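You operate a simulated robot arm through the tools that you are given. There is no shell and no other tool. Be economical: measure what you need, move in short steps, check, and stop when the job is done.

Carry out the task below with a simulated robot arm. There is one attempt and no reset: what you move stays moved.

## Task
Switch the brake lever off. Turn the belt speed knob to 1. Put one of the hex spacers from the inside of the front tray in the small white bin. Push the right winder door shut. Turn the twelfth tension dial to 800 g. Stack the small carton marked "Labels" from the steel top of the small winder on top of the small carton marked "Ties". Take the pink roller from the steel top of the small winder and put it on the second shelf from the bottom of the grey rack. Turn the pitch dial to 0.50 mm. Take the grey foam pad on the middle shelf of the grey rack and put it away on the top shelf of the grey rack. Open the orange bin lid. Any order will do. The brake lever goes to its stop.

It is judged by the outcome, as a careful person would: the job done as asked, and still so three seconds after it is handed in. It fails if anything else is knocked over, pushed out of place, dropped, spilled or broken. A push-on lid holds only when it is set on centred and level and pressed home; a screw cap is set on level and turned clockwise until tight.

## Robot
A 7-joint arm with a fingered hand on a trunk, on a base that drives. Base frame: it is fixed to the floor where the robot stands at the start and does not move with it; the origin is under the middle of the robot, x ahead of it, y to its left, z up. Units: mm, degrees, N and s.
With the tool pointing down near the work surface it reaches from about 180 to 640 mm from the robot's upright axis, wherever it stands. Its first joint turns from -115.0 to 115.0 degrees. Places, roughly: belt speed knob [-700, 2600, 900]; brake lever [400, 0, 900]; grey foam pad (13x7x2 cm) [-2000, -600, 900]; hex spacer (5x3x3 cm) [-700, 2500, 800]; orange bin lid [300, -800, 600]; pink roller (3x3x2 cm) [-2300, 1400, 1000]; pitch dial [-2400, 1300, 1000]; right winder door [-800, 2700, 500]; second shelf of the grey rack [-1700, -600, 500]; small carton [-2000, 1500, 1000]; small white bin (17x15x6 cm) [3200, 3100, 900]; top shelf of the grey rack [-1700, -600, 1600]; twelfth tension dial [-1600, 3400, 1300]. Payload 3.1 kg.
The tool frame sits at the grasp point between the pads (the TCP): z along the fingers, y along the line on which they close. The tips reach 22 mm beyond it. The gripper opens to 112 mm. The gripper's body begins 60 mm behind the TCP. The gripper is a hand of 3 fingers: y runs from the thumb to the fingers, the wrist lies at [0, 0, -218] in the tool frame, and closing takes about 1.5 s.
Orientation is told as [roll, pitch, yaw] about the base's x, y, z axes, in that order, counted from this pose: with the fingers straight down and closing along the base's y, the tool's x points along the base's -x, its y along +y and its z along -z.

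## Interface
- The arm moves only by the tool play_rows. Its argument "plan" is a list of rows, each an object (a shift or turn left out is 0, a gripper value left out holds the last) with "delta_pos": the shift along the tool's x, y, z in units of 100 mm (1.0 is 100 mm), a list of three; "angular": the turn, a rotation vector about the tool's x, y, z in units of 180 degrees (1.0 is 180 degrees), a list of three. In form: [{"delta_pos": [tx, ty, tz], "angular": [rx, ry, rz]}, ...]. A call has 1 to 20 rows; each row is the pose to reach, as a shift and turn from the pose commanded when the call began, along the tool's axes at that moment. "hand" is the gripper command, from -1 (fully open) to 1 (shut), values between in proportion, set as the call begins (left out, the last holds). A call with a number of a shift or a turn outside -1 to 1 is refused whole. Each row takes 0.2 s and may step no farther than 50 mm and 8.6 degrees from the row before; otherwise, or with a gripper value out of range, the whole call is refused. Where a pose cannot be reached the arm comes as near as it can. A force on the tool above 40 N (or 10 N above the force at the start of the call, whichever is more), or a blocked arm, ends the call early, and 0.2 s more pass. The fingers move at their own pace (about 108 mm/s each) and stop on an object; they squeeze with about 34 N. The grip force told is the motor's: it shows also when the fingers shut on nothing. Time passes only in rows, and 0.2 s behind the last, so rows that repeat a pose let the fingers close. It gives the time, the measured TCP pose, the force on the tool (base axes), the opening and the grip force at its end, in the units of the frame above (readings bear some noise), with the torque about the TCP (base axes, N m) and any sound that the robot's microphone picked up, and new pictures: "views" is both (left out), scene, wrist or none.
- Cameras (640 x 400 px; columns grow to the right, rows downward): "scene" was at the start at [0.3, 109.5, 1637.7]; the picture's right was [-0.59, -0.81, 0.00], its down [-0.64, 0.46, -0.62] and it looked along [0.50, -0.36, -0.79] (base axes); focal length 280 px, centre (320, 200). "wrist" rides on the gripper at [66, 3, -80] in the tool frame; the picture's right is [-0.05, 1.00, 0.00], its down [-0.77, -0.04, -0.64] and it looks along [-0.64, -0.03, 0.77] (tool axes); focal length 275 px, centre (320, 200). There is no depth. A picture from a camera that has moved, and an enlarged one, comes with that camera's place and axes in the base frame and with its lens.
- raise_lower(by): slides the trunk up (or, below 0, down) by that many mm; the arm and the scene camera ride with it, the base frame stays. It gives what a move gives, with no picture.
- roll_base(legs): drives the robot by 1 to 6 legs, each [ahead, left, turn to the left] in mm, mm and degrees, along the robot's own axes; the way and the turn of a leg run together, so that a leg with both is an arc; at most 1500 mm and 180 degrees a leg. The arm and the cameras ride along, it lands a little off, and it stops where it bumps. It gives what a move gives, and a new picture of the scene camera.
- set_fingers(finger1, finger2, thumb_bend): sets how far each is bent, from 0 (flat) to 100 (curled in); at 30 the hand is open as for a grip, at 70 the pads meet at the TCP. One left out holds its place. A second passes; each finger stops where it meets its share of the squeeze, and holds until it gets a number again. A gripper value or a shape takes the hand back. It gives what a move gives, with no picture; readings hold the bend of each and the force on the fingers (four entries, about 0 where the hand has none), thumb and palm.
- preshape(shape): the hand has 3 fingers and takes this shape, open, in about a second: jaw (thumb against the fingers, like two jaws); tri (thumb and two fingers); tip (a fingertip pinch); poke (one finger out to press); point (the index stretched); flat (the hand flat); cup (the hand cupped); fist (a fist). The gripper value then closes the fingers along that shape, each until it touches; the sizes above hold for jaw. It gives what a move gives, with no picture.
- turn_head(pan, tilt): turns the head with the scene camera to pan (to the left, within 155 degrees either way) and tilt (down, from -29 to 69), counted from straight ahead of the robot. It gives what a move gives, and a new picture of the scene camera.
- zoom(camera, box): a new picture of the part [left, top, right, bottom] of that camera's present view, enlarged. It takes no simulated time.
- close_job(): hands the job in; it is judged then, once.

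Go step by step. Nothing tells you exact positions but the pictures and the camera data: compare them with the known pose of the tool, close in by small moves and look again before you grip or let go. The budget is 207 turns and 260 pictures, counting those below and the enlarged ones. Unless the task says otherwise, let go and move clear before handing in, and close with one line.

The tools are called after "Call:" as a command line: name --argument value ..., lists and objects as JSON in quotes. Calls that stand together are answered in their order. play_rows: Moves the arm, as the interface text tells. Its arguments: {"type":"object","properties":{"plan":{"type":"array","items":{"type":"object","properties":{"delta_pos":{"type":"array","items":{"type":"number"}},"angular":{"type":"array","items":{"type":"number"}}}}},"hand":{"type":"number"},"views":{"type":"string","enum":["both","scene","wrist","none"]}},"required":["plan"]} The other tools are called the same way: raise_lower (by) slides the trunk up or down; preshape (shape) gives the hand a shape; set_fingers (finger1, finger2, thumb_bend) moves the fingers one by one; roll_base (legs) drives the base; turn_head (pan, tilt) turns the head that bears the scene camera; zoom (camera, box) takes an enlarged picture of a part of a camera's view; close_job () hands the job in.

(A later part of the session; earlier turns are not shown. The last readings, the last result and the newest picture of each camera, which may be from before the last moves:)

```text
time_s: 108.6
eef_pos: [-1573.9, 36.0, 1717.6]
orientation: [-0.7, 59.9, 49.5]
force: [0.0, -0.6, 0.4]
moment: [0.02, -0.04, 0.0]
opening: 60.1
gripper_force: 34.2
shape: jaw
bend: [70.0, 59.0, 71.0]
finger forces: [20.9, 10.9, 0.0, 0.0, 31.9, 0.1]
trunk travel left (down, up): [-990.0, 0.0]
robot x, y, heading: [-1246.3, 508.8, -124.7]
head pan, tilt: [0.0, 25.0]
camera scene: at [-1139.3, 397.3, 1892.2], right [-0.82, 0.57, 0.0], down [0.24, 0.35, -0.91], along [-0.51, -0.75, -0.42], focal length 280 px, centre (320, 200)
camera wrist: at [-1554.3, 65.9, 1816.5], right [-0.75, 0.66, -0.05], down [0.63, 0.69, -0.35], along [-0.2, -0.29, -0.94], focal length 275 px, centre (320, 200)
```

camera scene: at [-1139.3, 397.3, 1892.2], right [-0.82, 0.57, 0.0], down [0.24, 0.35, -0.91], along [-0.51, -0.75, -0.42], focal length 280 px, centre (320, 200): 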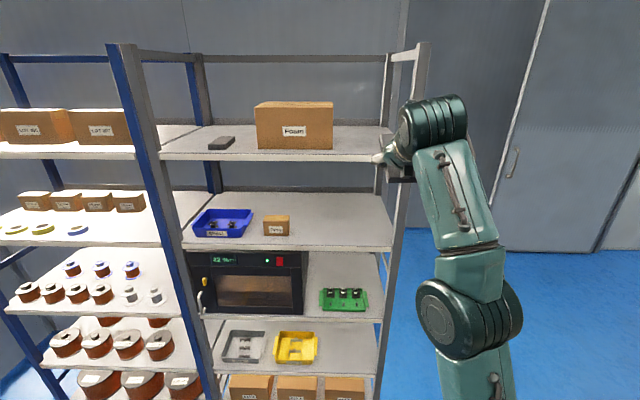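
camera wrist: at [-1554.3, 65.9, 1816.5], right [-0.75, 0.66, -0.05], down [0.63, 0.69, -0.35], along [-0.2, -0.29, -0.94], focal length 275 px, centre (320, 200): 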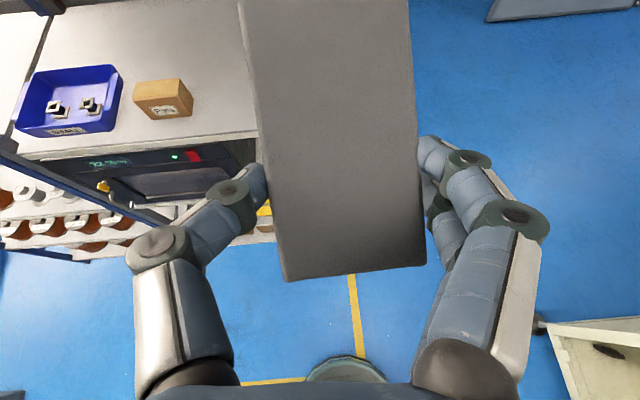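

The pad is now at a good height (its lowest point ~35 mm above the shelf). I'll drive in toward the free spot right of the Foam box.

Call:
roll_base --legs '[[380, 0, 0]]'

Call:
zoom --camera "wrist" --box '[0, 0, 640, 400]'

```text
time_s: 111.0
eef_pos: [-1783.8, -276.7, 1719.4]
orientation: [-0.8, 60.0, 49.8]
force: [0.6, 1.0, 0.2]
moment: [0.03, 0.01, -0.01]
opening: 60.4
gripper_force: 34.4
shape: jaw
bend: [70.0, 59.0, 71.0]
finger forces: [20.9, 10.9, 0.0, 0.1, 31.9, 0.0]
trunk travel left (down, up): [-990.0, 0.0]
robot x, y, heading: [-1459.4, 191.4, -124.1]
head pan, tilt: [0.0, 25.0]
camera scene: at [-1350.5, 86.9, 1892.2], right [-0.83, 0.56, 0.0], down [0.24, 0.35, -0.91], along [-0.51, -0.75, -0.42], focal length 280 px, centre (320, 200)
```

scene: 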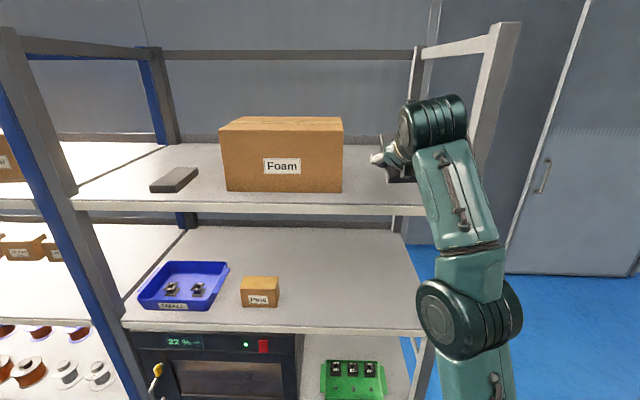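

```text
1.00 times, centred on (320, 200) of wrist (not enlarged: the box is as wide or as high as the picture)
camera zoom: at [-1763.9, -246.8, 1816.8], right [-0.76, 0.65, -0.05], down [0.63, 0.7, -0.35], along [-0.2, -0.29, -0.94], focal length 275 px, centre (320, 200)
```

zoom: 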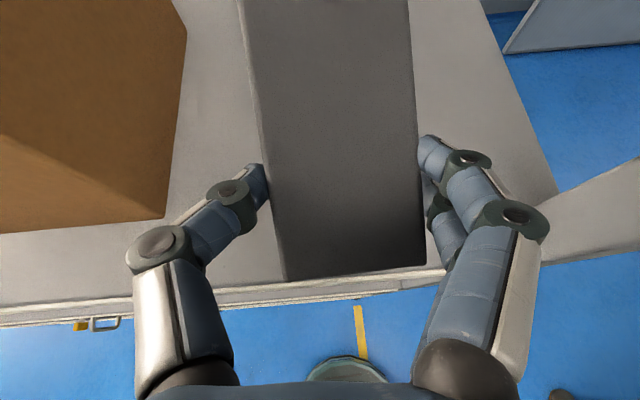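

Clearances are fine on both sides (box ~40 mm, post ~45 mm). I'll go in 150 mm more.

Call:
roll_base --legs '[[150, 0, 0]]'

Call:
zoom --camera "wrist" --box '[0, 0, 640, 400]'

```text
time_s: 112.3
eef_pos: [-1867.1, -401.2, 1720.2]
orientation: [-0.8, 60.0, 50.0]
force: [0.6, -0.5, 0.1]
moment: [-0.02, 0.01, 0.0]
opening: 60.5
gripper_force: 34.5
shape: jaw
bend: [70.0, 59.0, 71.0]
finger forces: [20.8, 11.0, 0.1, 0.0, 32.0, 0.0]
trunk travel left (down, up): [-990.0, 0.0]
robot x, y, heading: [-1543.5, 72.6, -124.1]
head pan, tilt: [0.0, 25.0]
camera scene: at [-1434.1, -36.5, 1892.2], right [-0.83, 0.56, 0.0], down [0.24, 0.35, -0.91], along [-0.51, -0.75, -0.42], focal length 280 px, centre (320, 200)
```

scene: 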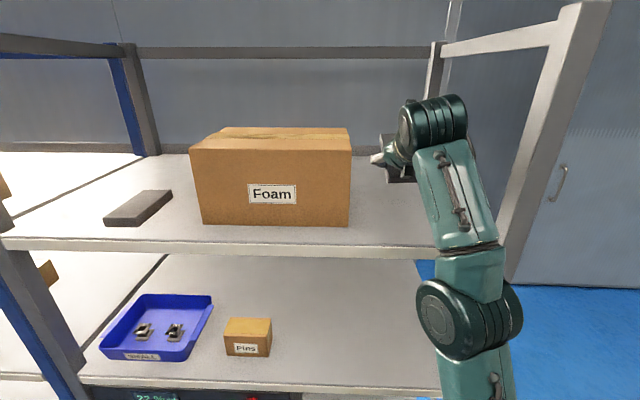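

```text
1.00 times, centred on (320, 200) of wrist (not enlarged: the box is as wide or as high as the picture)
camera zoom: at [-1846.6, -371.1, 1817.4], right [-0.76, 0.65, -0.05], down [0.62, 0.7, -0.35], along [-0.2, -0.29, -0.94], focal length 275 px, centre (320, 200)
```

zoom: 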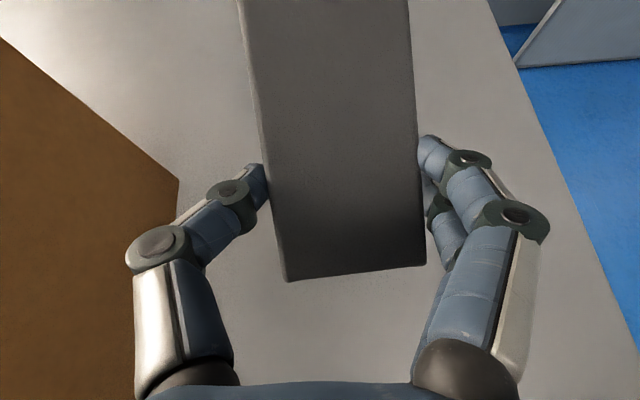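

Positioned over the free area. I'll lower with the trunk in small amounts, watching force.

Call:
raise_lower --by -30

Call:
raise_lower --by -8

Call:
zoom --camera "scene" --box '[340, 80, 520, 230]'

```text
time_s: 113.1
eef_pos: [-1869.6, -404.4, 1687.7]
orientation: [-0.7, 59.9, 50.0]
force: [-1.0, 1.1, 0.4]
moment: [0.01, 0.02, 0.01]
opening: 60.0
gripper_force: 34.2
shape: jaw
bend: [70.0, 59.0, 71.0]
finger forces: [20.9, 10.9, 0.1, 0.0, 31.8, 0.0]
trunk travel left (down, up): [-960.0, 30.0]
robot x, y, heading: [-1545.1, 72.7, -124.2]
head pan, tilt: [0.0, 25.0]
```

```text
time_s: 113.7
eef_pos: [-1867.8, -402.9, 1679.5]
orientation: [-0.6, 59.9, 50.0]
force: [0.4, -0.2, -0.2]
moment: [-0.01, -0.01, 0.01]
opening: 60.2
gripper_force: 34.5
shape: jaw
bend: [70.0, 59.0, 71.0]
finger forces: [21.0, 10.9, 0.1, 0.0, 31.9, 0.0]
trunk travel left (down, up): [-952.0, 38.0]
robot x, y, heading: [-1547.2, 70.6, -124.2]
head pan, tilt: [0.0, 25.0]
```

```text
2.67 times, centred on (430, 155) of scene
camera zoom: at [-1436.1, -39.5, 1854.1], right [-0.83, 0.56, 0.0], down [0.24, 0.35, -0.91], along [-0.51, -0.75, -0.42], focal length 746 px, centre (27, 320)
```

zoom: 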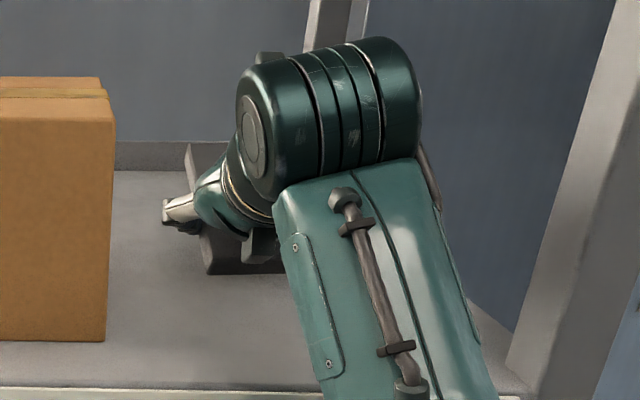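

Still no contact. I'll keep lowering in 8 mm steps.

Call:
raise_lower --by -8

Call:
raise_lower --by -6

Call:
raise_lower --by -6

```text
time_s: 114.2
eef_pos: [-1867.9, -404.7, 1673.5]
orientation: [-0.8, 60.0, 49.8]
force: [-3.3, -3.9, 8.3]
moment: [-0.11, -0.09, -0.06]
opening: 60.0
gripper_force: 33.8
shape: jaw
bend: [70.0, 59.0, 71.0]
finger forces: [22.2, 10.2, 0.1, 0.0, 31.5, 0.0]
trunk travel left (down, up): [-944.0, 46.0]
robot x, y, heading: [-1539.0, 71.2, -124.0]
head pan, tilt: [0.0, 25.0]
```

```text
time_s: 114.8
eef_pos: [-1871.2, -405.3, 1666.8]
orientation: [-1.0, 60.1, 49.8]
force: [-8.9, -10.0, 15.4]
moment: [-0.15, -0.22, -0.23]
opening: 60.1
gripper_force: 34.2
shape: jaw
bend: [69.0, 60.0, 71.0]
finger forces: [22.9, 10.1, 0.1, 0.1, 31.1, 0.0]
trunk travel left (down, up): [-938.0, 52.0]
robot x, y, heading: [-1543.5, 72.4, -124.2]
head pan, tilt: [0.0, 25.0]
```

```text
time_s: 115.3
eef_pos: [-1867.3, -402.8, 1662.5]
orientation: [-0.8, 60.5, 50.1]
force: [-7.6, -6.8, 33.3]
moment: [0.49, 1.34, 0.26]
opening: 59.9
gripper_force: 34.0
shape: jaw
bend: [69.0, 60.0, 71.0]
finger forces: [22.8, 36.1, 0.0, 0.0, 31.5, 0.0]
trunk travel left (down, up): [-932.0, 58.0]
robot x, y, heading: [-1545.1, 74.9, -124.0]
head pan, tilt: [0.0, 25.0]
```

Contact; the pad's near end rests on the shelf and the lower finger touches. I'll ease up 4 mm and look before releasing.

Call:
raise_lower --by 4

Call:
zoom --camera "scene" --box '[340, 80, 520, 230]'

Call:
zoom --camera "wrist" --box '[0, 0, 640, 400]'

```text
time_s: 115.9
eef_pos: [-1868.2, -402.5, 1664.1]
orientation: [-0.9, 59.9, 49.8]
force: [-1.2, 0.2, 10.4]
moment: [0.17, 0.18, -0.06]
opening: 59.8
gripper_force: 34.2
shape: jaw
bend: [69.0, 60.0, 71.0]
finger forces: [22.8, 16.4, 0.0, 0.0, 31.7, 0.0]
trunk travel left (down, up): [-936.0, 54.0]
robot x, y, heading: [-1543.4, 72.5, -124.0]
head pan, tilt: [0.0, 25.0]
```

```text
2.67 times, centred on (430, 155) of scene
camera zoom: at [-1435.6, -37.2, 1837.9], right [-0.83, 0.56, 0.0], down [0.24, 0.35, -0.91], along [-0.51, -0.75, -0.42], focal length 746 px, centre (27, 320)
```

zoom: 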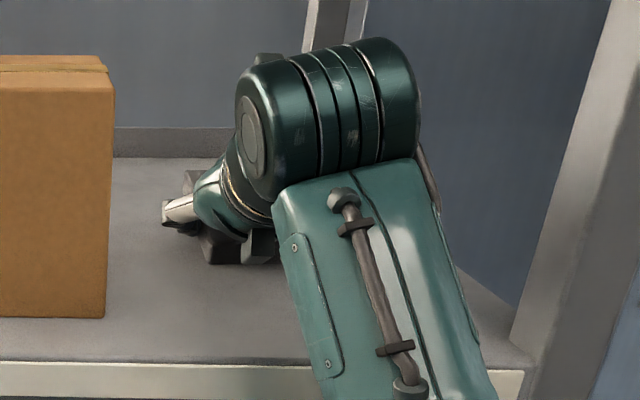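

```text
1.00 times, centred on (320, 200) of wrist (not enlarged: the box is as wide or as high as the picture)
camera zoom: at [-1848.1, -372.4, 1761.7], right [-0.76, 0.65, -0.05], down [0.62, 0.7, -0.35], along [-0.19, -0.29, -0.94], focal length 275 px, centre (320, 200)
```

zoom: 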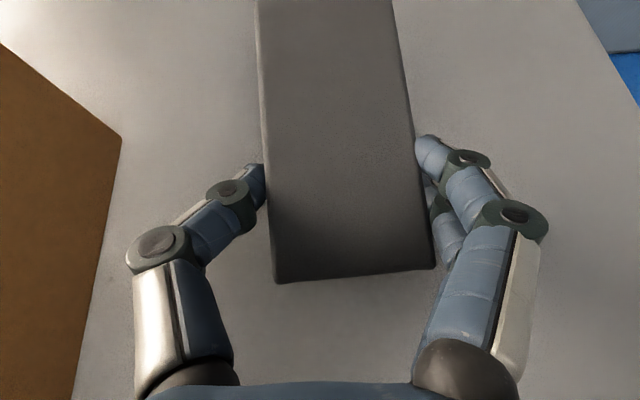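

The pad has levelled out in the grip. Releasing now.

Call:
play_rows --plan '[{}, {}, {}, {}]' --hand -0.6 --views "wrist"

Call:
raise_lower --by 45

Call:
roll_base --legs '[[-500, 0, 0]]'

```text
time_s: 116.9
eef_pos: [-1869.1, -403.3, 1665.0]
orientation: [-0.7, 60.0, 50.0]
force: [-0.2, 0.8, 0.2]
moment: [0.0, 0.03, 0.03]
opening: 89.1
gripper_force: 0.2
shape: jaw
bend: [59.0, 59.0, 55.0]
finger forces: [0.0, 0.0, 0.0, 0.0, 0.0, 0.0]
trunk travel left (down, up): [-936.0, 54.0]
robot x, y, heading: [-1545.4, 74.4, -124.1]
head pan, tilt: [0.0, 25.0]
camera wrist: at [-1848.1, -373.8, 1762.3], right [-0.76, 0.65, -0.05], down [0.62, 0.7, -0.35], along [-0.19, -0.29, -0.94], focal length 275 px, centre (320, 200)
```

wrist: 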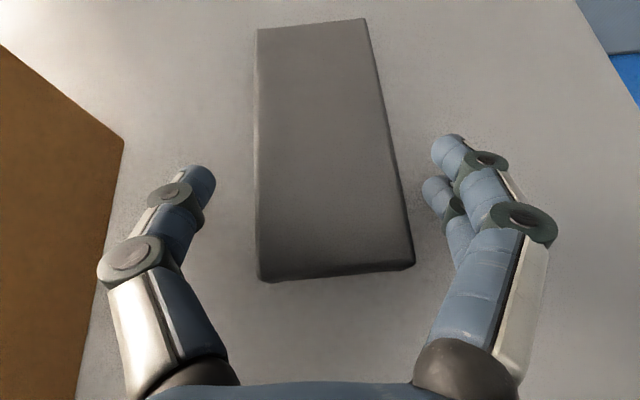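

```text
time_s: 117.8
eef_pos: [-1866.8, -404.2, 1709.9]
orientation: [-0.7, 59.9, 50.1]
force: [0.1, -0.3, 0.5]
moment: [-0.02, -0.01, 0.01]
opening: 89.1
gripper_force: 0.1
shape: jaw
bend: [59.0, 59.0, 55.0]
finger forces: [0.1, 0.0, 0.0, 0.0, 0.0, 0.0]
trunk travel left (down, up): [-981.0, 9.0]
robot x, y, heading: [-1543.1, 73.4, -124.0]
head pan, tilt: [0.0, 25.0]
```

```text
time_s: 120.7
eef_pos: [-1590.8, 8.7, 1709.1]
orientation: [-0.7, 59.9, 49.7]
force: [0.7, 0.2, -1.0]
moment: [0.03, -0.01, -0.01]
opening: 89.2
gripper_force: 0.0
shape: jaw
bend: [59.0, 59.0, 55.0]
finger forces: [0.0, 0.0, 0.0, 0.0, 0.1, 0.1]
trunk travel left (down, up): [-981.0, 9.0]
robot x, y, heading: [-1259.1, 482.6, -124.3]
head pan, tilt: [0.0, 25.0]
camera scene: at [-1157.3, 371.1, 1883.1], right [-0.83, 0.56, 0.0], down [0.24, 0.35, -0.91], along [-0.51, -0.75, -0.42], focal length 280 px, centre (320, 200)
```

scene: 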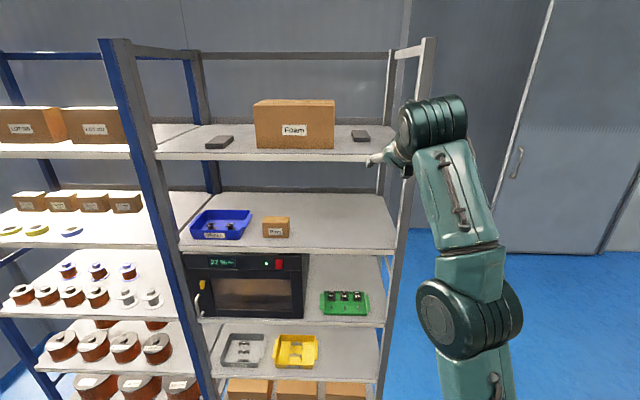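

Pad done. Next, the small winder: I'll look to my right.

Call:
turn_head --pan -105 --tilt 30

```text
time_s: 122.5
eef_pos: [-1591.0, 9.8, 1709.9]
orientation: [-0.7, 59.9, 49.7]
force: [-0.2, -0.4, -0.7]
moment: [0.03, -0.02, -0.03]
opening: 89.6
gripper_force: 0.1
shape: jaw
bend: [59.0, 59.0, 55.0]
finger forces: [0.1, 0.0, 0.0, 0.1, 0.0, 0.0]
trunk travel left (down, up): [-981.0, 9.0]
robot x, y, heading: [-1262.2, 486.4, -124.0]
head pan, tilt: [-105.0, 30.0]
camera scene: at [-1163.7, 516.7, 1875.2], right [0.76, 0.65, 0.0], down [0.33, -0.38, -0.87], along [-0.56, 0.66, -0.5], focal length 280 px, centre (320, 200)
```

scene: 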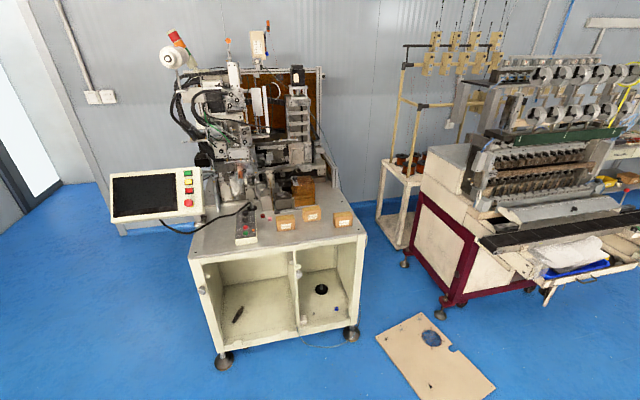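

Call:
zoom --camera "scene" --box '[190, 160, 370, 270]'

Call:
zoom --camera "scene" --box '[220, 170, 310, 250]'

```text
3.56 times, centred on (280, 215) of scene
camera zoom: at [-1163.7, 516.7, 1875.2], right [0.76, 0.65, 0.0], down [0.33, -0.38, -0.87], along [-0.56, 0.66, -0.5], focal length 995 px, centre (462, 147)
```

zoom: 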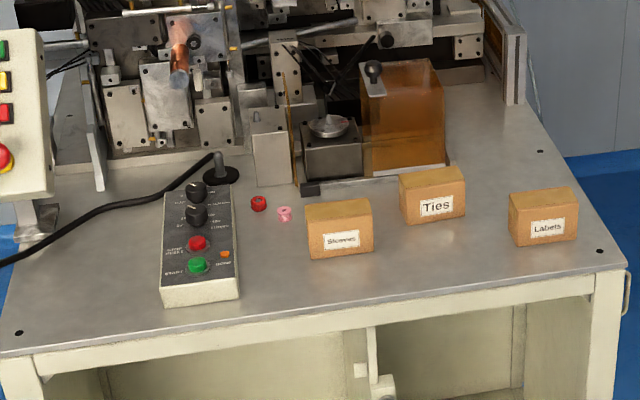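

```text
5.00 times, centred on (265, 210) of scene
camera zoom: at [-1163.7, 516.7, 1875.2], right [0.76, 0.65, 0.0], down [0.33, -0.38, -0.87], along [-0.56, 0.66, -0.5], focal length 1399 px, centre (595, 150)
```

zoom: 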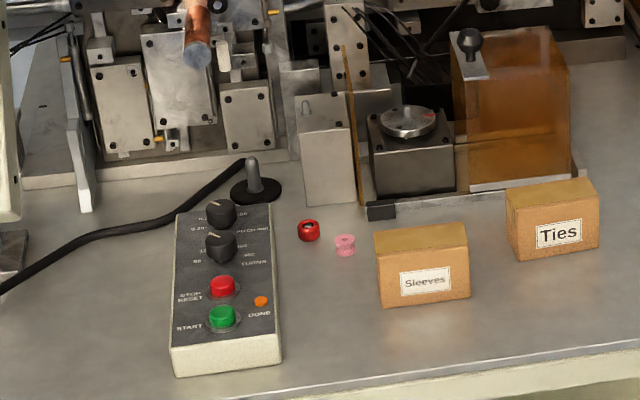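

I can see everything on the winder top: the cartons Sleeves, Ties and Labels, a pink roller next to a red one, and the control box, whose upper knob is pitch. I'll drive to stand squarely in front of it.

Call:
roll_base --legs '[[0, 0, -91.8], [560, -444, 0]]'

Call:
turn_head --pan 0 --tilt 45

```text
time_s: 130.3
eef_pos: [-1962.2, 1508.8, 1710.2]
orientation: [-0.7, 60.0, -40.5]
force: [-0.8, -0.3, 0.6]
moment: [0.03, 0.0, -0.05]
opening: 89.5
gripper_force: 0.1
shape: jaw
bend: [59.0, 59.0, 55.0]
finger forces: [0.0, 0.0, 0.0, 0.1, 0.0, 0.1]
trunk travel left (down, up): [-981.0, 9.0]
robot x, y, heading: [-1488.0, 1182.9, 145.5]
head pan, tilt: [-105.0, 30.0]
camera scene: at [-1457.5, 1080.8, 1875.1], right [0.65, -0.76, 0.0], down [-0.38, -0.32, -0.87], along [0.66, 0.56, -0.5], focal length 280 px, centre (320, 200)
```

scene: 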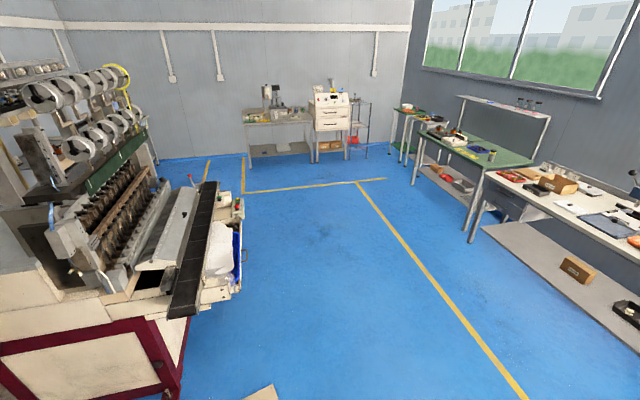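

```text
time_s: 132.1
eef_pos: [-1962.0, 1510.6, 1709.7]
orientation: [-0.6, 59.9, -40.5]
force: [0.1, 0.2, -0.8]
moment: [-0.02, -0.03, 0.02]
opening: 89.5
gripper_force: 0.1
shape: jaw
bend: [59.0, 59.0, 55.0]
finger forces: [0.0, 0.0, 0.1, 0.0, 0.0, 0.0]
trunk travel left (down, up): [-981.0, 9.0]
robot x, y, heading: [-1486.4, 1186.5, 145.3]
head pan, tilt: [0.0, 45.0]
camera scene: at [-1593.5, 1069.1, 1852.5], right [0.57, 0.82, 0.0], down [0.58, -0.4, -0.71], along [-0.58, 0.4, -0.71], focal length 280 px, centre (320, 200)
```

scene: 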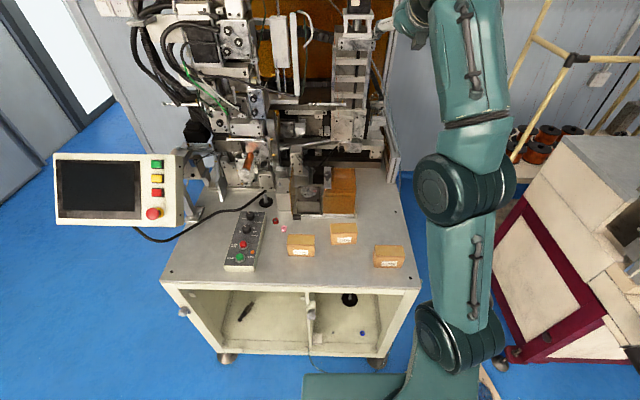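

I'll bring the hand to pointing straight down while lowering and retracting, then lower the trunk.

Call:
play_rows --plan '[{"delta_pos": [-0.2, 0, 0], "angular": [0, -0.042, 0]}, {"delta_pos": [-0.4, 0, 0], "angular": [0, -0.084, 0]}, {"delta_pos": [-0.6, 0, 0], "angular": [0, -0.126, 0]}, {"delta_pos": [-0.8, 0, 0], "angular": [0, -0.168, 0]}, {"delta_pos": [-0.9, 0, 0.2], "angular": [0, -0.21, 0]}, {"delta_pos": [-1, 0, 0.4], "angular": [0, -0.252, 0]}, {"delta_pos": [-1, 0, 0.5], "angular": [0, -0.294, 0]}, {"delta_pos": [-1, 0, 0.6], "angular": [0, -0.333, 0]}]' --hand -1 --views "none"

Call:
raise_lower --by -380

Call:
zoom --camera "scene" --box '[0, 0, 640, 400]'

```text
time_s: 133.9
eef_pos: [-1883.0, 1391.0, 1548.5]
orientation: [-0.4, 1.4, -39.8]
force: [-0.8, -1.1, -1.9]
moment: [0.1, 0.04, 0.01]
opening: 112.2
gripper_force: 0.1
shape: jaw
bend: [30.0, 30.0, 30.0]
finger forces: [0.1, 0.0, 0.0, 0.1, 0.1, 0.1]
out of reach, approached as far as the arm can: row 2, 3, 4, 5, 6, 7, 8
trunk travel left (down, up): [-981.0, 9.0]
robot x, y, heading: [-1489.9, 1180.6, 145.4]
head pan, tilt: [0.0, 45.0]
```

```text
time_s: 137.6
eef_pos: [-1887.4, 1398.6, 1163.7]
orientation: [-0.5, 0.6, -39.9]
force: [-1.0, -0.1, -0.3]
moment: [0.01, 0.02, -0.03]
opening: 112.0
gripper_force: 0.0
shape: jaw
bend: [30.0, 30.0, 30.0]
finger forces: [0.0, 0.0, 0.0, 0.0, 0.0, 0.0]
trunk travel left (down, up): [-601.0, 389.0]
robot x, y, heading: [-1489.7, 1185.7, 145.6]
head pan, tilt: [0.0, 45.0]
```

```text
1.00 times, centred on (320, 200) of scene (not enlarged: the box is as wide or as high as the picture)
camera zoom: at [-1593.5, 1068.9, 1472.6], right [0.57, 0.82, 0.0], down [0.58, -0.4, -0.71], along [-0.58, 0.4, -0.71], focal length 280 px, centre (320, 200)
```

zoom: 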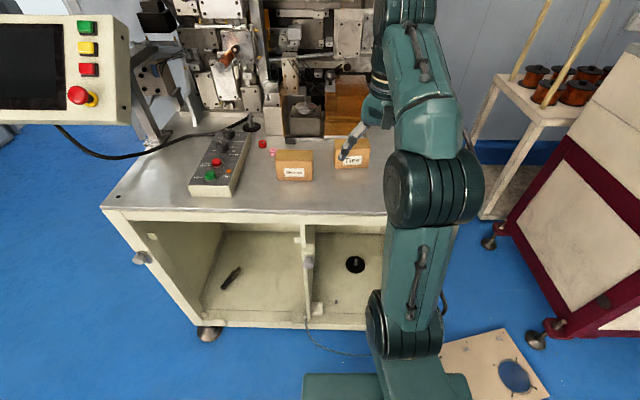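

Rotating the hand so it closes along the depth direction, and moving the base so the hand comes over "Labels".

Call:
play_rows --plan '[{"angular": [0, 0, -0.0475]}, {"angular": [0, 0, -0.095]}, {"angular": [0, 0, -0.1425]}, {"angular": [0, 0, -0.19]}, {"angular": [0, 0, -0.2375]}, {"angular": [0, 0, -0.285]}, {"angular": [0, 0, -0.3325]}, {"angular": [0, 0, -0.38]}, {"angular": [0, 0, -0.4275]}, {"angular": [0, 0, -0.475]}, {"angular": [0, 0, -0.522]}]' --views "none"

Call:
roll_base --legs '[[120, -149, 0]]'

Call:
zoom --camera "wrist" --box '[0, 0, 640, 400]'

```text
time_s: 140.0
eef_pos: [-1888.0, 1401.4, 1165.7]
orientation: [0.7, 0.4, 54.3]
force: [0.6, 0.2, 0.3]
moment: [0.01, -0.03, 0.01]
opening: 112.0
gripper_force: 0.0
shape: jaw
bend: [30.0, 30.0, 30.0]
finger forces: [0.1, 0.0, 0.1, 0.1, 0.1, 0.0]
trunk travel left (down, up): [-601.0, 389.0]
robot x, y, heading: [-1485.9, 1183.0, 145.6]
head pan, tilt: [0.0, 45.0]
```

```text
time_s: 141.6
eef_pos: [-1899.9, 1594.5, 1165.7]
orientation: [0.7, 0.6, 53.8]
force: [-0.1, 1.1, 0.0]
moment: [-0.01, 0.02, 0.02]
opening: 112.1
gripper_force: 0.0
shape: jaw
bend: [30.0, 30.0, 30.0]
finger forces: [0.0, 0.0, 0.0, 0.0, 0.0, 0.0]
trunk travel left (down, up): [-601.0, 389.0]
robot x, y, heading: [-1500.2, 1374.1, 144.9]
head pan, tilt: [0.0, 45.0]
camera scene: at [-1608.1, 1262.2, 1472.6], right [0.57, 0.82, 0.0], down [0.58, -0.41, -0.71], along [-0.58, 0.4, -0.71], focal length 280 px, centre (320, 200)
```

scene: 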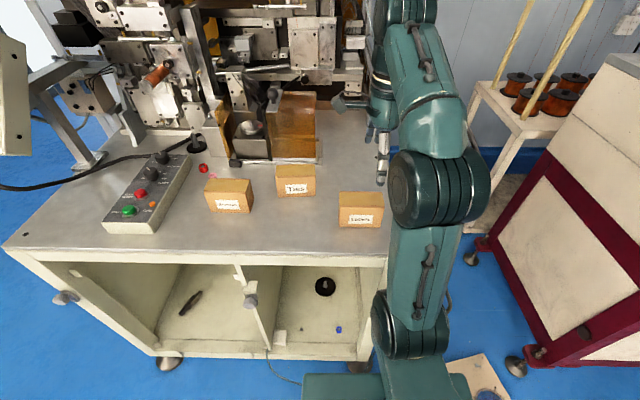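

```text
1.00 times, centred on (320, 200) of wrist (not enlarged: the box is as wide or as high as the picture)
camera zoom: at [-1940.5, 1543.3, 1245.6], right [-0.78, 0.63, 0.01], down [0.5, 0.6, 0.63], along [0.39, 0.5, -0.78], focal length 275 px, centre (320, 200)
```

zoom: 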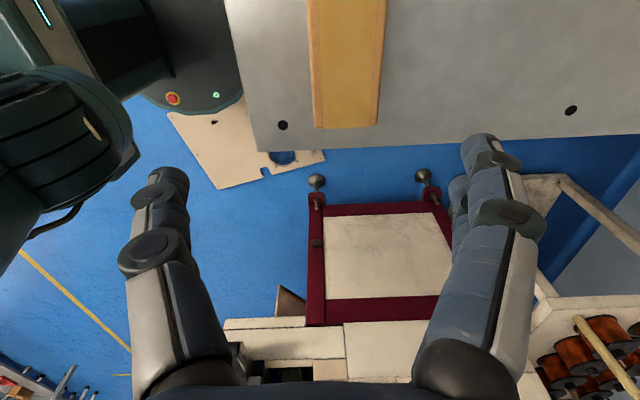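

Call:
zoom --camera "scene" --box '[180, 130, 400, 260]'

Call:
play_rows --plan '[{"delta_pos": [0.3, 0, 0]}, {"delta_pos": [0.6, 0, 0]}, {"delta_pos": [0.9, 0, 0]}]' --views "wrist"

```text
2.91 times, centred on (290, 195) of scene
camera zoom: at [-1608.1, 1262.2, 1472.6], right [0.57, 0.82, 0.0], down [0.58, -0.41, -0.71], along [-0.58, 0.4, -0.71], focal length 814 px, centre (407, 214)
```

zoom: 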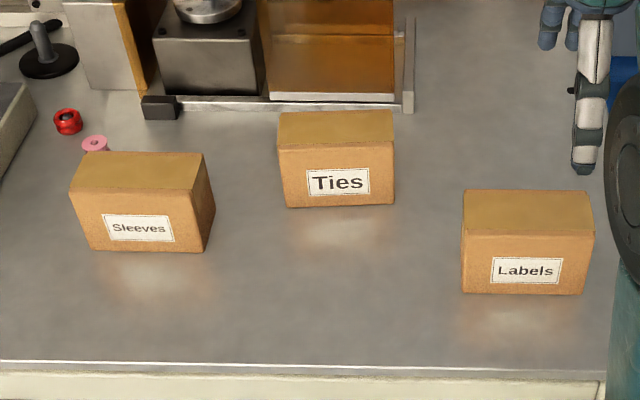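

```text
time_s: 142.3
eef_pos: [-1936.7, 1518.0, 1163.2]
orientation: [0.7, 0.4, 53.6]
force: [-0.3, -0.7, -0.3]
moment: [0.0, -0.04, -0.01]
opening: 112.0
gripper_force: 0.0
shape: jaw
bend: [30.0, 30.0, 30.0]
finger forces: [0.1, 0.1, 0.0, 0.0, 0.1, 0.0]
out of reach, approached as far as the arm can: row 2, 3
trunk travel left (down, up): [-601.0, 389.0]
robot x, y, heading: [-1500.7, 1377.5, 144.9]
head pan, tilt: [0.0, 45.0]
camera wrist: at [-1977.3, 1465.2, 1244.3], right [-0.78, 0.63, 0.01], down [0.5, 0.6, 0.63], along [0.39, 0.5, -0.78], focal length 275 px, centre (320, 200)
```

wrist: 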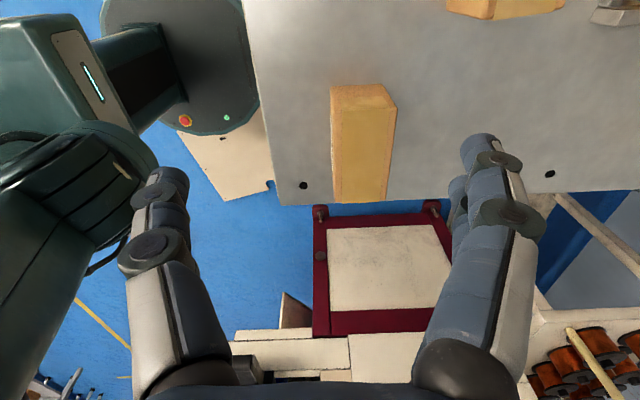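

Labels: top centre (-1927,1599,1012), about 103×57×68 mm. Ties: top centre (-2109,1532). I'll move the hand over Labels while lowering.

Call:
play_rows --plan '[{"delta_pos": [-0.23, 0.13, 0.2]}, {"delta_pos": [-0.46, 0.26, 0.4]}, {"delta_pos": [-0.7, 0.39, 0.6]}, {"delta_pos": [-0.7, 0.39, 0.85]}]' --views "wrist"

```text
time_s: 143.3
eef_pos: [-1926.9, 1600.4, 1079.7]
orientation: [0.9, 0.3, 53.7]
force: [-0.1, 0.2, 0.3]
moment: [-0.02, -0.01, -0.03]
opening: 112.0
gripper_force: 0.0
shape: jaw
bend: [30.0, 30.0, 30.0]
finger forces: [0.1, 0.0, 0.0, 0.0, 0.0, 0.0]
trunk travel left (down, up): [-601.0, 389.0]
robot x, y, heading: [-1499.8, 1374.3, 144.9]
head pan, tilt: [0.0, 45.0]
camera wrist: at [-1967.9, 1547.4, 1161.2], right [-0.78, 0.63, 0.01], down [0.5, 0.6, 0.63], along [0.39, 0.5, -0.78], focal length 275 px, centre (320, 200)
```

wrist: 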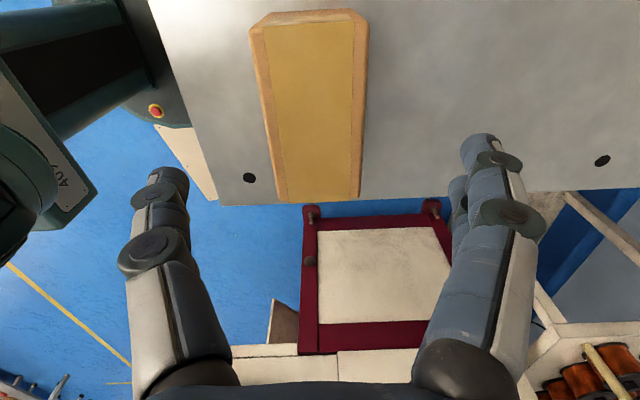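

The hand is over the carton. I'll descend to grip height.

Call:
play_rows --plan '[{"delta_pos": [0.09, 0, 0.3]}, {"delta_pos": [0.09, 0, 0.6]}, {"delta_pos": [0.09, 0, 0.92]}]' --views "wrist"

Call:
play_rows --plan '[{}, {}, {}, {}, {}, {}, {}]' --hand 1 --views "wrist"

```text
time_s: 144.2
eef_pos: [-1933.2, 1591.0, 989.3]
orientation: [0.7, 0.4, 53.7]
force: [0.1, 0.3, -0.1]
moment: [0.0, 0.03, 0.0]
opening: 112.0
gripper_force: 0.0
shape: jaw
bend: [30.0, 30.0, 30.0]
finger forces: [0.0, 0.0, 0.0, 0.0, 0.0, 0.0]
trunk travel left (down, up): [-601.0, 389.0]
robot x, y, heading: [-1501.3, 1376.9, 145.0]
head pan, tilt: [0.0, 45.0]
camera wrist: at [-1974.1, 1538.2, 1069.5], right [-0.78, 0.63, 0.01], down [0.5, 0.6, 0.63], along [0.39, 0.5, -0.78], focal length 275 px, centre (320, 200)
```

wrist: 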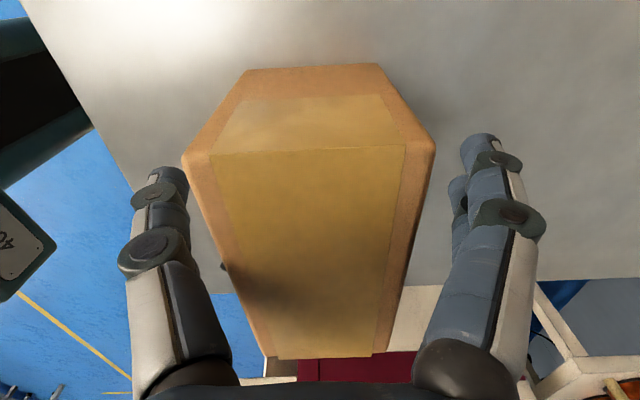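

```text
time_s: 145.8
eef_pos: [-1933.6, 1591.5, 989.1]
orientation: [0.7, 0.5, 53.7]
force: [-0.3, -0.1, -0.1]
moment: [0.01, 0.01, -0.02]
opening: 48.3
gripper_force: 34.0
shape: jaw
bend: [73.0, 73.0, 70.0]
finger forces: [15.5, 15.4, 0.1, 0.1, 31.0, 0.0]
trunk travel left (down, up): [-601.0, 389.0]
robot x, y, heading: [-1501.5, 1373.1, 145.3]
head pan, tilt: [0.0, 45.0]
camera wrist: at [-1973.9, 1538.4, 1069.9], right [-0.78, 0.63, 0.01], down [0.5, 0.6, 0.63], along [0.39, 0.5, -0.78], focal length 275 px, centre (320, 200)
```

wrist: 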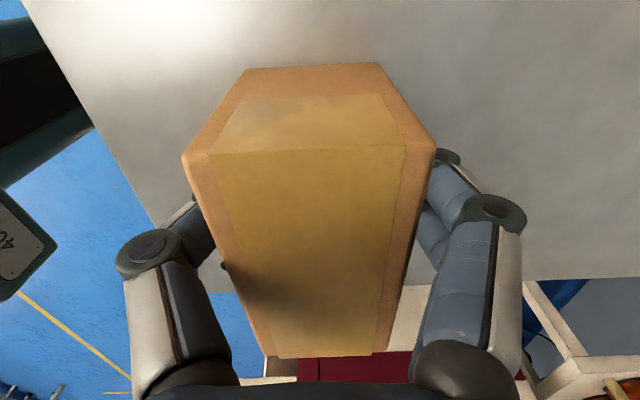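

Gripped squarely. I'll lift 105 mm, shift the base left 150 and look.

Call:
raise_lower --by 105

Call:
roll_base --legs '[[0, 150, 0]]'

Call:
zoom --camera "scene" --box '[250, 80, 450, 240]'

```text
time_s: 147.1
eef_pos: [-1934.4, 1590.3, 1093.6]
orientation: [0.8, 0.4, 53.8]
force: [-0.7, 0.7, -2.2]
moment: [-0.01, -0.01, 0.0]
opening: 48.3
gripper_force: 33.6
shape: jaw
bend: [73.0, 73.0, 70.0]
finger forces: [15.5, 15.4, 0.1, 0.0, 30.9, 0.0]
trunk travel left (down, up): [-706.0, 284.0]
robot x, y, heading: [-1501.8, 1370.8, 145.1]
head pan, tilt: [0.0, 45.0]
```

```text
time_s: 148.5
eef_pos: [-2019.2, 1466.0, 1093.8]
orientation: [0.8, 0.4, 53.6]
force: [-0.3, -0.1, -2.1]
moment: [-0.04, 0.01, -0.03]
opening: 48.5
gripper_force: 33.7
shape: jaw
bend: [73.0, 73.0, 70.0]
finger forces: [15.5, 15.5, 0.0, 0.0, 31.0, 0.0]
trunk travel left (down, up): [-706.0, 284.0]
robot x, y, heading: [-1589.9, 1250.2, 145.0]
head pan, tilt: [0.0, 45.0]
camera scene: at [-1695.8, 1136.1, 1577.4], right [0.57, 0.82, 0.0], down [0.58, -0.4, -0.71], along [-0.58, 0.41, -0.71], focal length 280 px, centre (320, 200)
```

scene: 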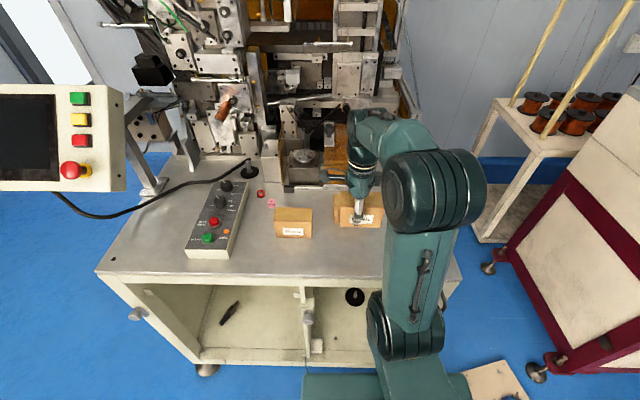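

```text
2.50 times, centred on (350, 160) of scene
camera zoom: at [-1695.8, 1136.1, 1577.4], right [0.57, 0.82, 0.0], down [0.58, -0.4, -0.71], along [-0.58, 0.41, -0.71], focal length 699 px, centre (245, 300)
```

zoom: 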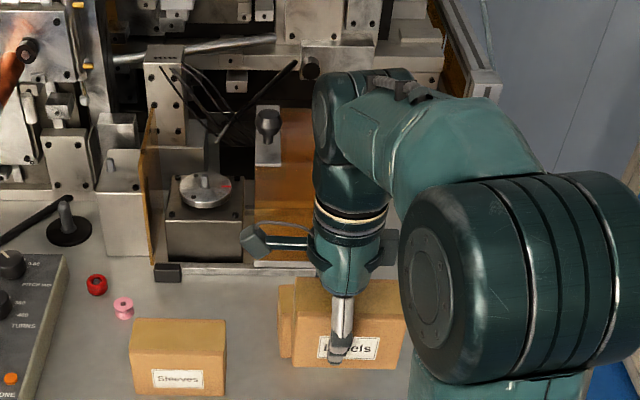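

Ties is at about (-2109,1520). I'll move the held carton 100 mm deeper, over it, and verify by wrist camera.

Call:
play_rows --plan '[{"delta_pos": [0.03, 0.34, 0]}, {"delta_pos": [0.06, 0.68, 0]}, {"delta_pos": [0.1, 1, 0]}, {"delta_pos": [0.1, 1, 0]}]' --views "both"

Call:
zoom --camera "scene" --box '[280, 130, 420, 240]'

```text
time_s: 149.5
eef_pos: [-2106.2, 1515.5, 1095.5]
orientation: [0.8, 0.4, 53.8]
force: [0.1, 0.0, -2.1]
moment: [0.04, 0.02, -0.01]
opening: 48.1
gripper_force: 33.7
shape: jaw
bend: [73.0, 73.0, 70.0]
finger forces: [15.6, 15.5, 0.0, 0.0, 31.1, 0.1]
trunk travel left (down, up): [-706.0, 284.0]
robot x, y, heading: [-1589.3, 1250.4, 144.8]
head pan, tilt: [0.0, 45.0]
camera scene: at [-1694.1, 1136.5, 1577.5], right [0.57, 0.82, 0.0], down [0.58, -0.41, -0.71], along [-0.58, 0.41, -0.71], focal length 280 px, centre (320, 200)
camera wrist: at [-2146.2, 1463.8, 1176.7], right [-0.78, 0.63, 0.01], down [0.5, 0.6, 0.63], along [0.39, 0.5, -0.78], focal length 275 px, centre (320, 200)
```

scene: 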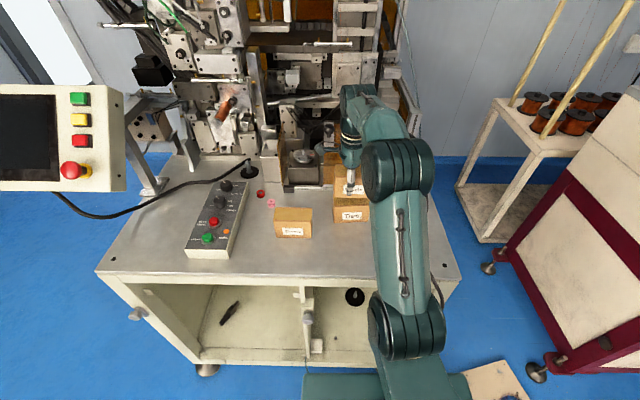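
wrist: 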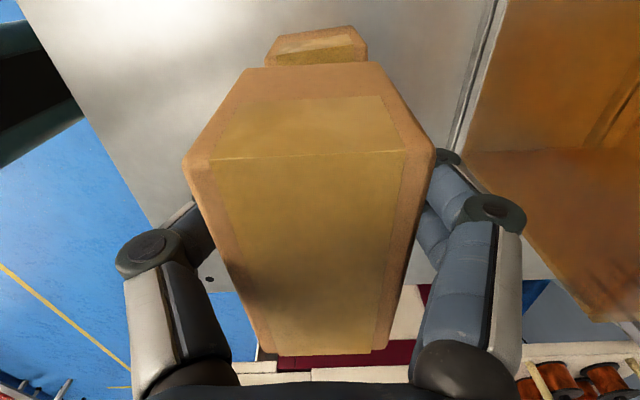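

```text
3.64 times, centred on (350, 185) of scene
camera zoom: at [-1694.1, 1136.5, 1577.5], right [0.57, 0.82, 0.0], down [0.58, -0.41, -0.71], along [-0.58, 0.41, -0.71], focal length 1017 px, centre (211, 254)
```

zoom: 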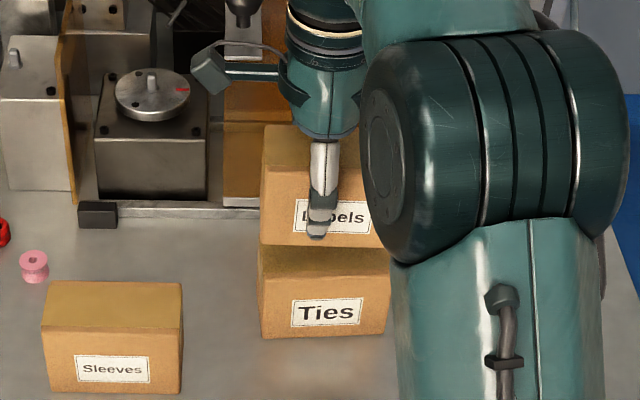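

Alignment is within a few mm. I'll nudge 4 mm toward the front and lower until contact.

Call:
play_rows --plan '[{"delta_pos": [0, -0.04, 0.15]}, {"delta_pos": [0, -0.04, 0.28]}]' --views "none"

Call:
zoom --camera "scene" --box '[280, 130, 420, 240]'

Call:
zoom --camera "wrist" --box '[220, 0, 420, 100]'

```text
time_s: 150.1
eef_pos: [-2101.8, 1514.7, 1068.0]
orientation: [0.8, 0.5, 53.7]
force: [0.9, 0.1, -1.2]
moment: [-0.02, 0.0, 0.0]
opening: 48.1
gripper_force: 34.1
shape: jaw
bend: [73.0, 73.0, 70.0]
finger forces: [15.6, 15.4, 0.1, 0.0, 31.0, 0.0]
trunk travel left (down, up): [-706.0, 284.0]
robot x, y, heading: [-1593.3, 1248.5, 144.9]
head pan, tilt: [0.0, 45.0]
```

```text
3.64 times, centred on (350, 185) of scene
camera zoom: at [-1695.4, 1137.4, 1577.5], right [0.57, 0.82, 0.0], down [0.58, -0.41, -0.71], along [-0.58, 0.41, -0.71], focal length 1017 px, centre (211, 254)
```

zoom: 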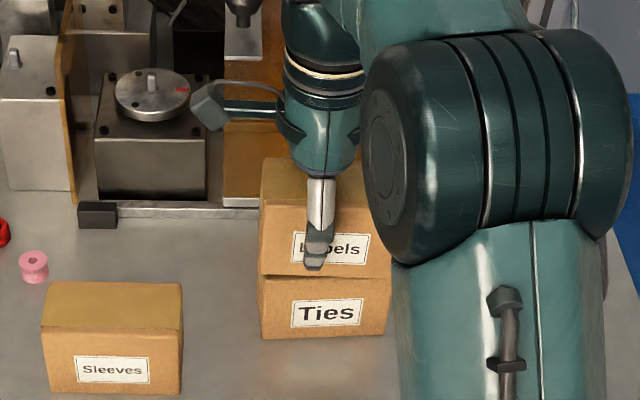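

```text
3.20 times, centred on (320, 50) of wrist
camera zoom: at [-2144.1, 1461.8, 1148.9], right [-0.78, 0.63, 0.01], down [0.5, 0.6, 0.63], along [0.39, 0.5, -0.78], focal length 881 px, centre (320, 680)
```

zoom: 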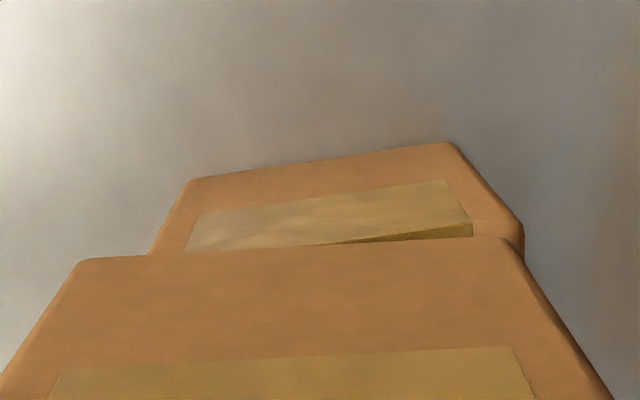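

Ties is turned ~5° relative to Labels. I'll match that turn, correct 2 mm, and lower to contact.

Call:
play_rows --plan '[{"delta_pos": [0, 0.02, 0], "angular": [0, 0, -0.026]}, {"delta_pos": [0, 0.02, 0.04], "angular": [0, 0, -0.026]}, {"delta_pos": [0, 0.02, 0.07], "angular": [0, 0, -0.026]}, {"delta_pos": [0, 0.02, 0.09], "angular": [0, 0, -0.026]}]' --views "none"

Call:
zoom --camera "wrist" --box '[220, 0, 420, 100]'

Call:
zoom --camera "scene" --box '[310, 160, 390, 230]'

```text
time_s: 151.1
eef_pos: [-2104.3, 1516.6, 1058.2]
orientation: [0.9, 0.4, 58.3]
force: [-1.1, 0.2, 0.9]
moment: [-0.01, -0.04, 0.02]
opening: 48.0
gripper_force: 34.2
shape: jaw
bend: [73.0, 73.0, 70.0]
finger forces: [16.0, 16.1, 0.1, 0.0, 31.5, 0.0]
trunk travel left (down, up): [-706.0, 284.0]
robot x, y, heading: [-1589.3, 1248.8, 145.0]
head pan, tilt: [0.0, 45.0]
```

```text
3.20 times, centred on (320, 50) of wrist
camera zoom: at [-2141.3, 1461.4, 1139.4], right [-0.83, 0.56, 0.02], down [0.45, 0.64, 0.63], along [0.35, 0.53, -0.78], focal length 881 px, centre (320, 680)
```

zoom: 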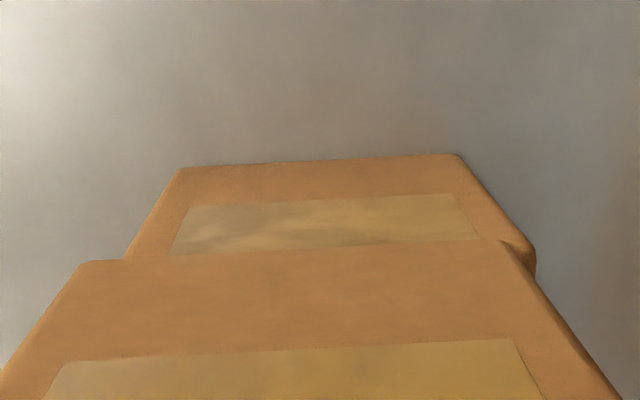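

```text
5.71 times, centred on (350, 195) of scene
camera zoom: at [-1694.6, 1136.7, 1577.6], right [0.57, 0.82, 0.0], down [0.58, -0.41, -0.71], along [-0.58, 0.41, -0.71], focal length 1599 px, centre (149, 229)
```

zoom: 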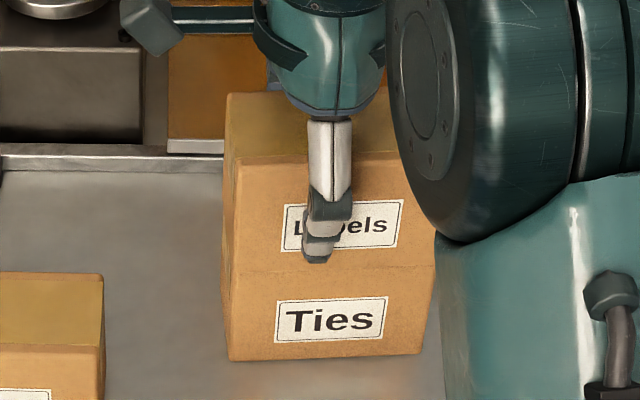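

The carton now rests on Ties, flush within a few mm. I'll settle it 1–2 mm and release.

Call:
play_rows --plan '[{"delta_pos": [0, 0, 0.02]}, {"delta_pos": [0, 0, 0.02]}]' --views "none"

Call:
play_rows --plan '[{}, {}, {}, {}, {}]' --hand -1 --views "none"

Call:
raise_lower --by 120

Call:
zoom --camera "scene" --box '[220, 170, 400, 270]'

```text
time_s: 151.7
eef_pos: [-2104.3, 1516.8, 1058.3]
orientation: [1.0, 0.3, 58.3]
force: [-3.2, 0.7, 12.4]
moment: [0.04, -0.01, 0.02]
opening: 48.0
gripper_force: 33.8
shape: jaw
bend: [73.0, 73.0, 70.0]
finger forces: [17.9, 18.0, 0.1, 0.0, 32.8, 0.1]
trunk travel left (down, up): [-706.0, 284.0]
robot x, y, heading: [-1587.8, 1249.2, 145.0]
head pan, tilt: [0.0, 45.0]
```

```text
time_s: 152.9
eef_pos: [-2103.6, 1515.7, 1056.1]
orientation: [1.0, 0.4, 58.4]
force: [-0.1, 0.4, 0.0]
moment: [0.0, -0.02, -0.01]
opening: 112.0
gripper_force: 0.1
shape: jaw
bend: [30.0, 30.0, 30.0]
finger forces: [0.0, 0.1, 0.0, 0.0, 0.0, 0.0]
trunk travel left (down, up): [-706.0, 284.0]
robot x, y, heading: [-1585.1, 1252.1, 145.0]
head pan, tilt: [0.0, 45.0]
```

```text
time_s: 154.4
eef_pos: [-2104.0, 1517.9, 1175.9]
orientation: [0.7, 0.4, 58.3]
force: [-0.1, -0.8, 0.8]
moment: [0.02, 0.0, 0.01]
opening: 111.7
gripper_force: 0.1
shape: jaw
bend: [30.0, 30.0, 30.0]
finger forces: [0.0, 0.1, 0.1, 0.0, 0.1, 0.0]
trunk travel left (down, up): [-826.0, 164.0]
robot x, y, heading: [-1588.7, 1248.5, 144.9]
head pan, tilt: [0.0, 45.0]
```

```text
3.56 times, centred on (310, 220) of scene
camera zoom: at [-1695.0, 1137.0, 1697.5], right [0.57, 0.82, 0.0], down [0.58, -0.41, -0.71], along [-0.58, 0.41, -0.71], focal length 995 px, centre (356, 129)
```

zoom: 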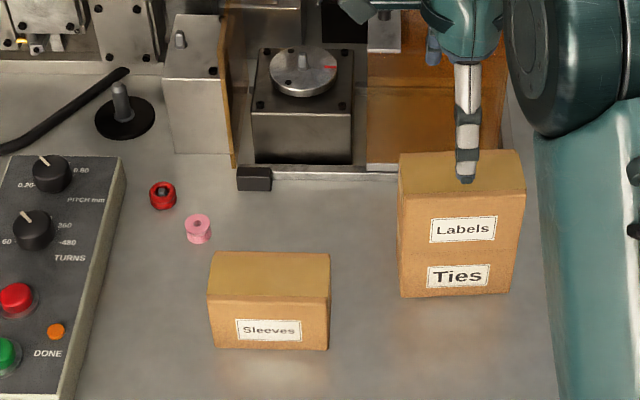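

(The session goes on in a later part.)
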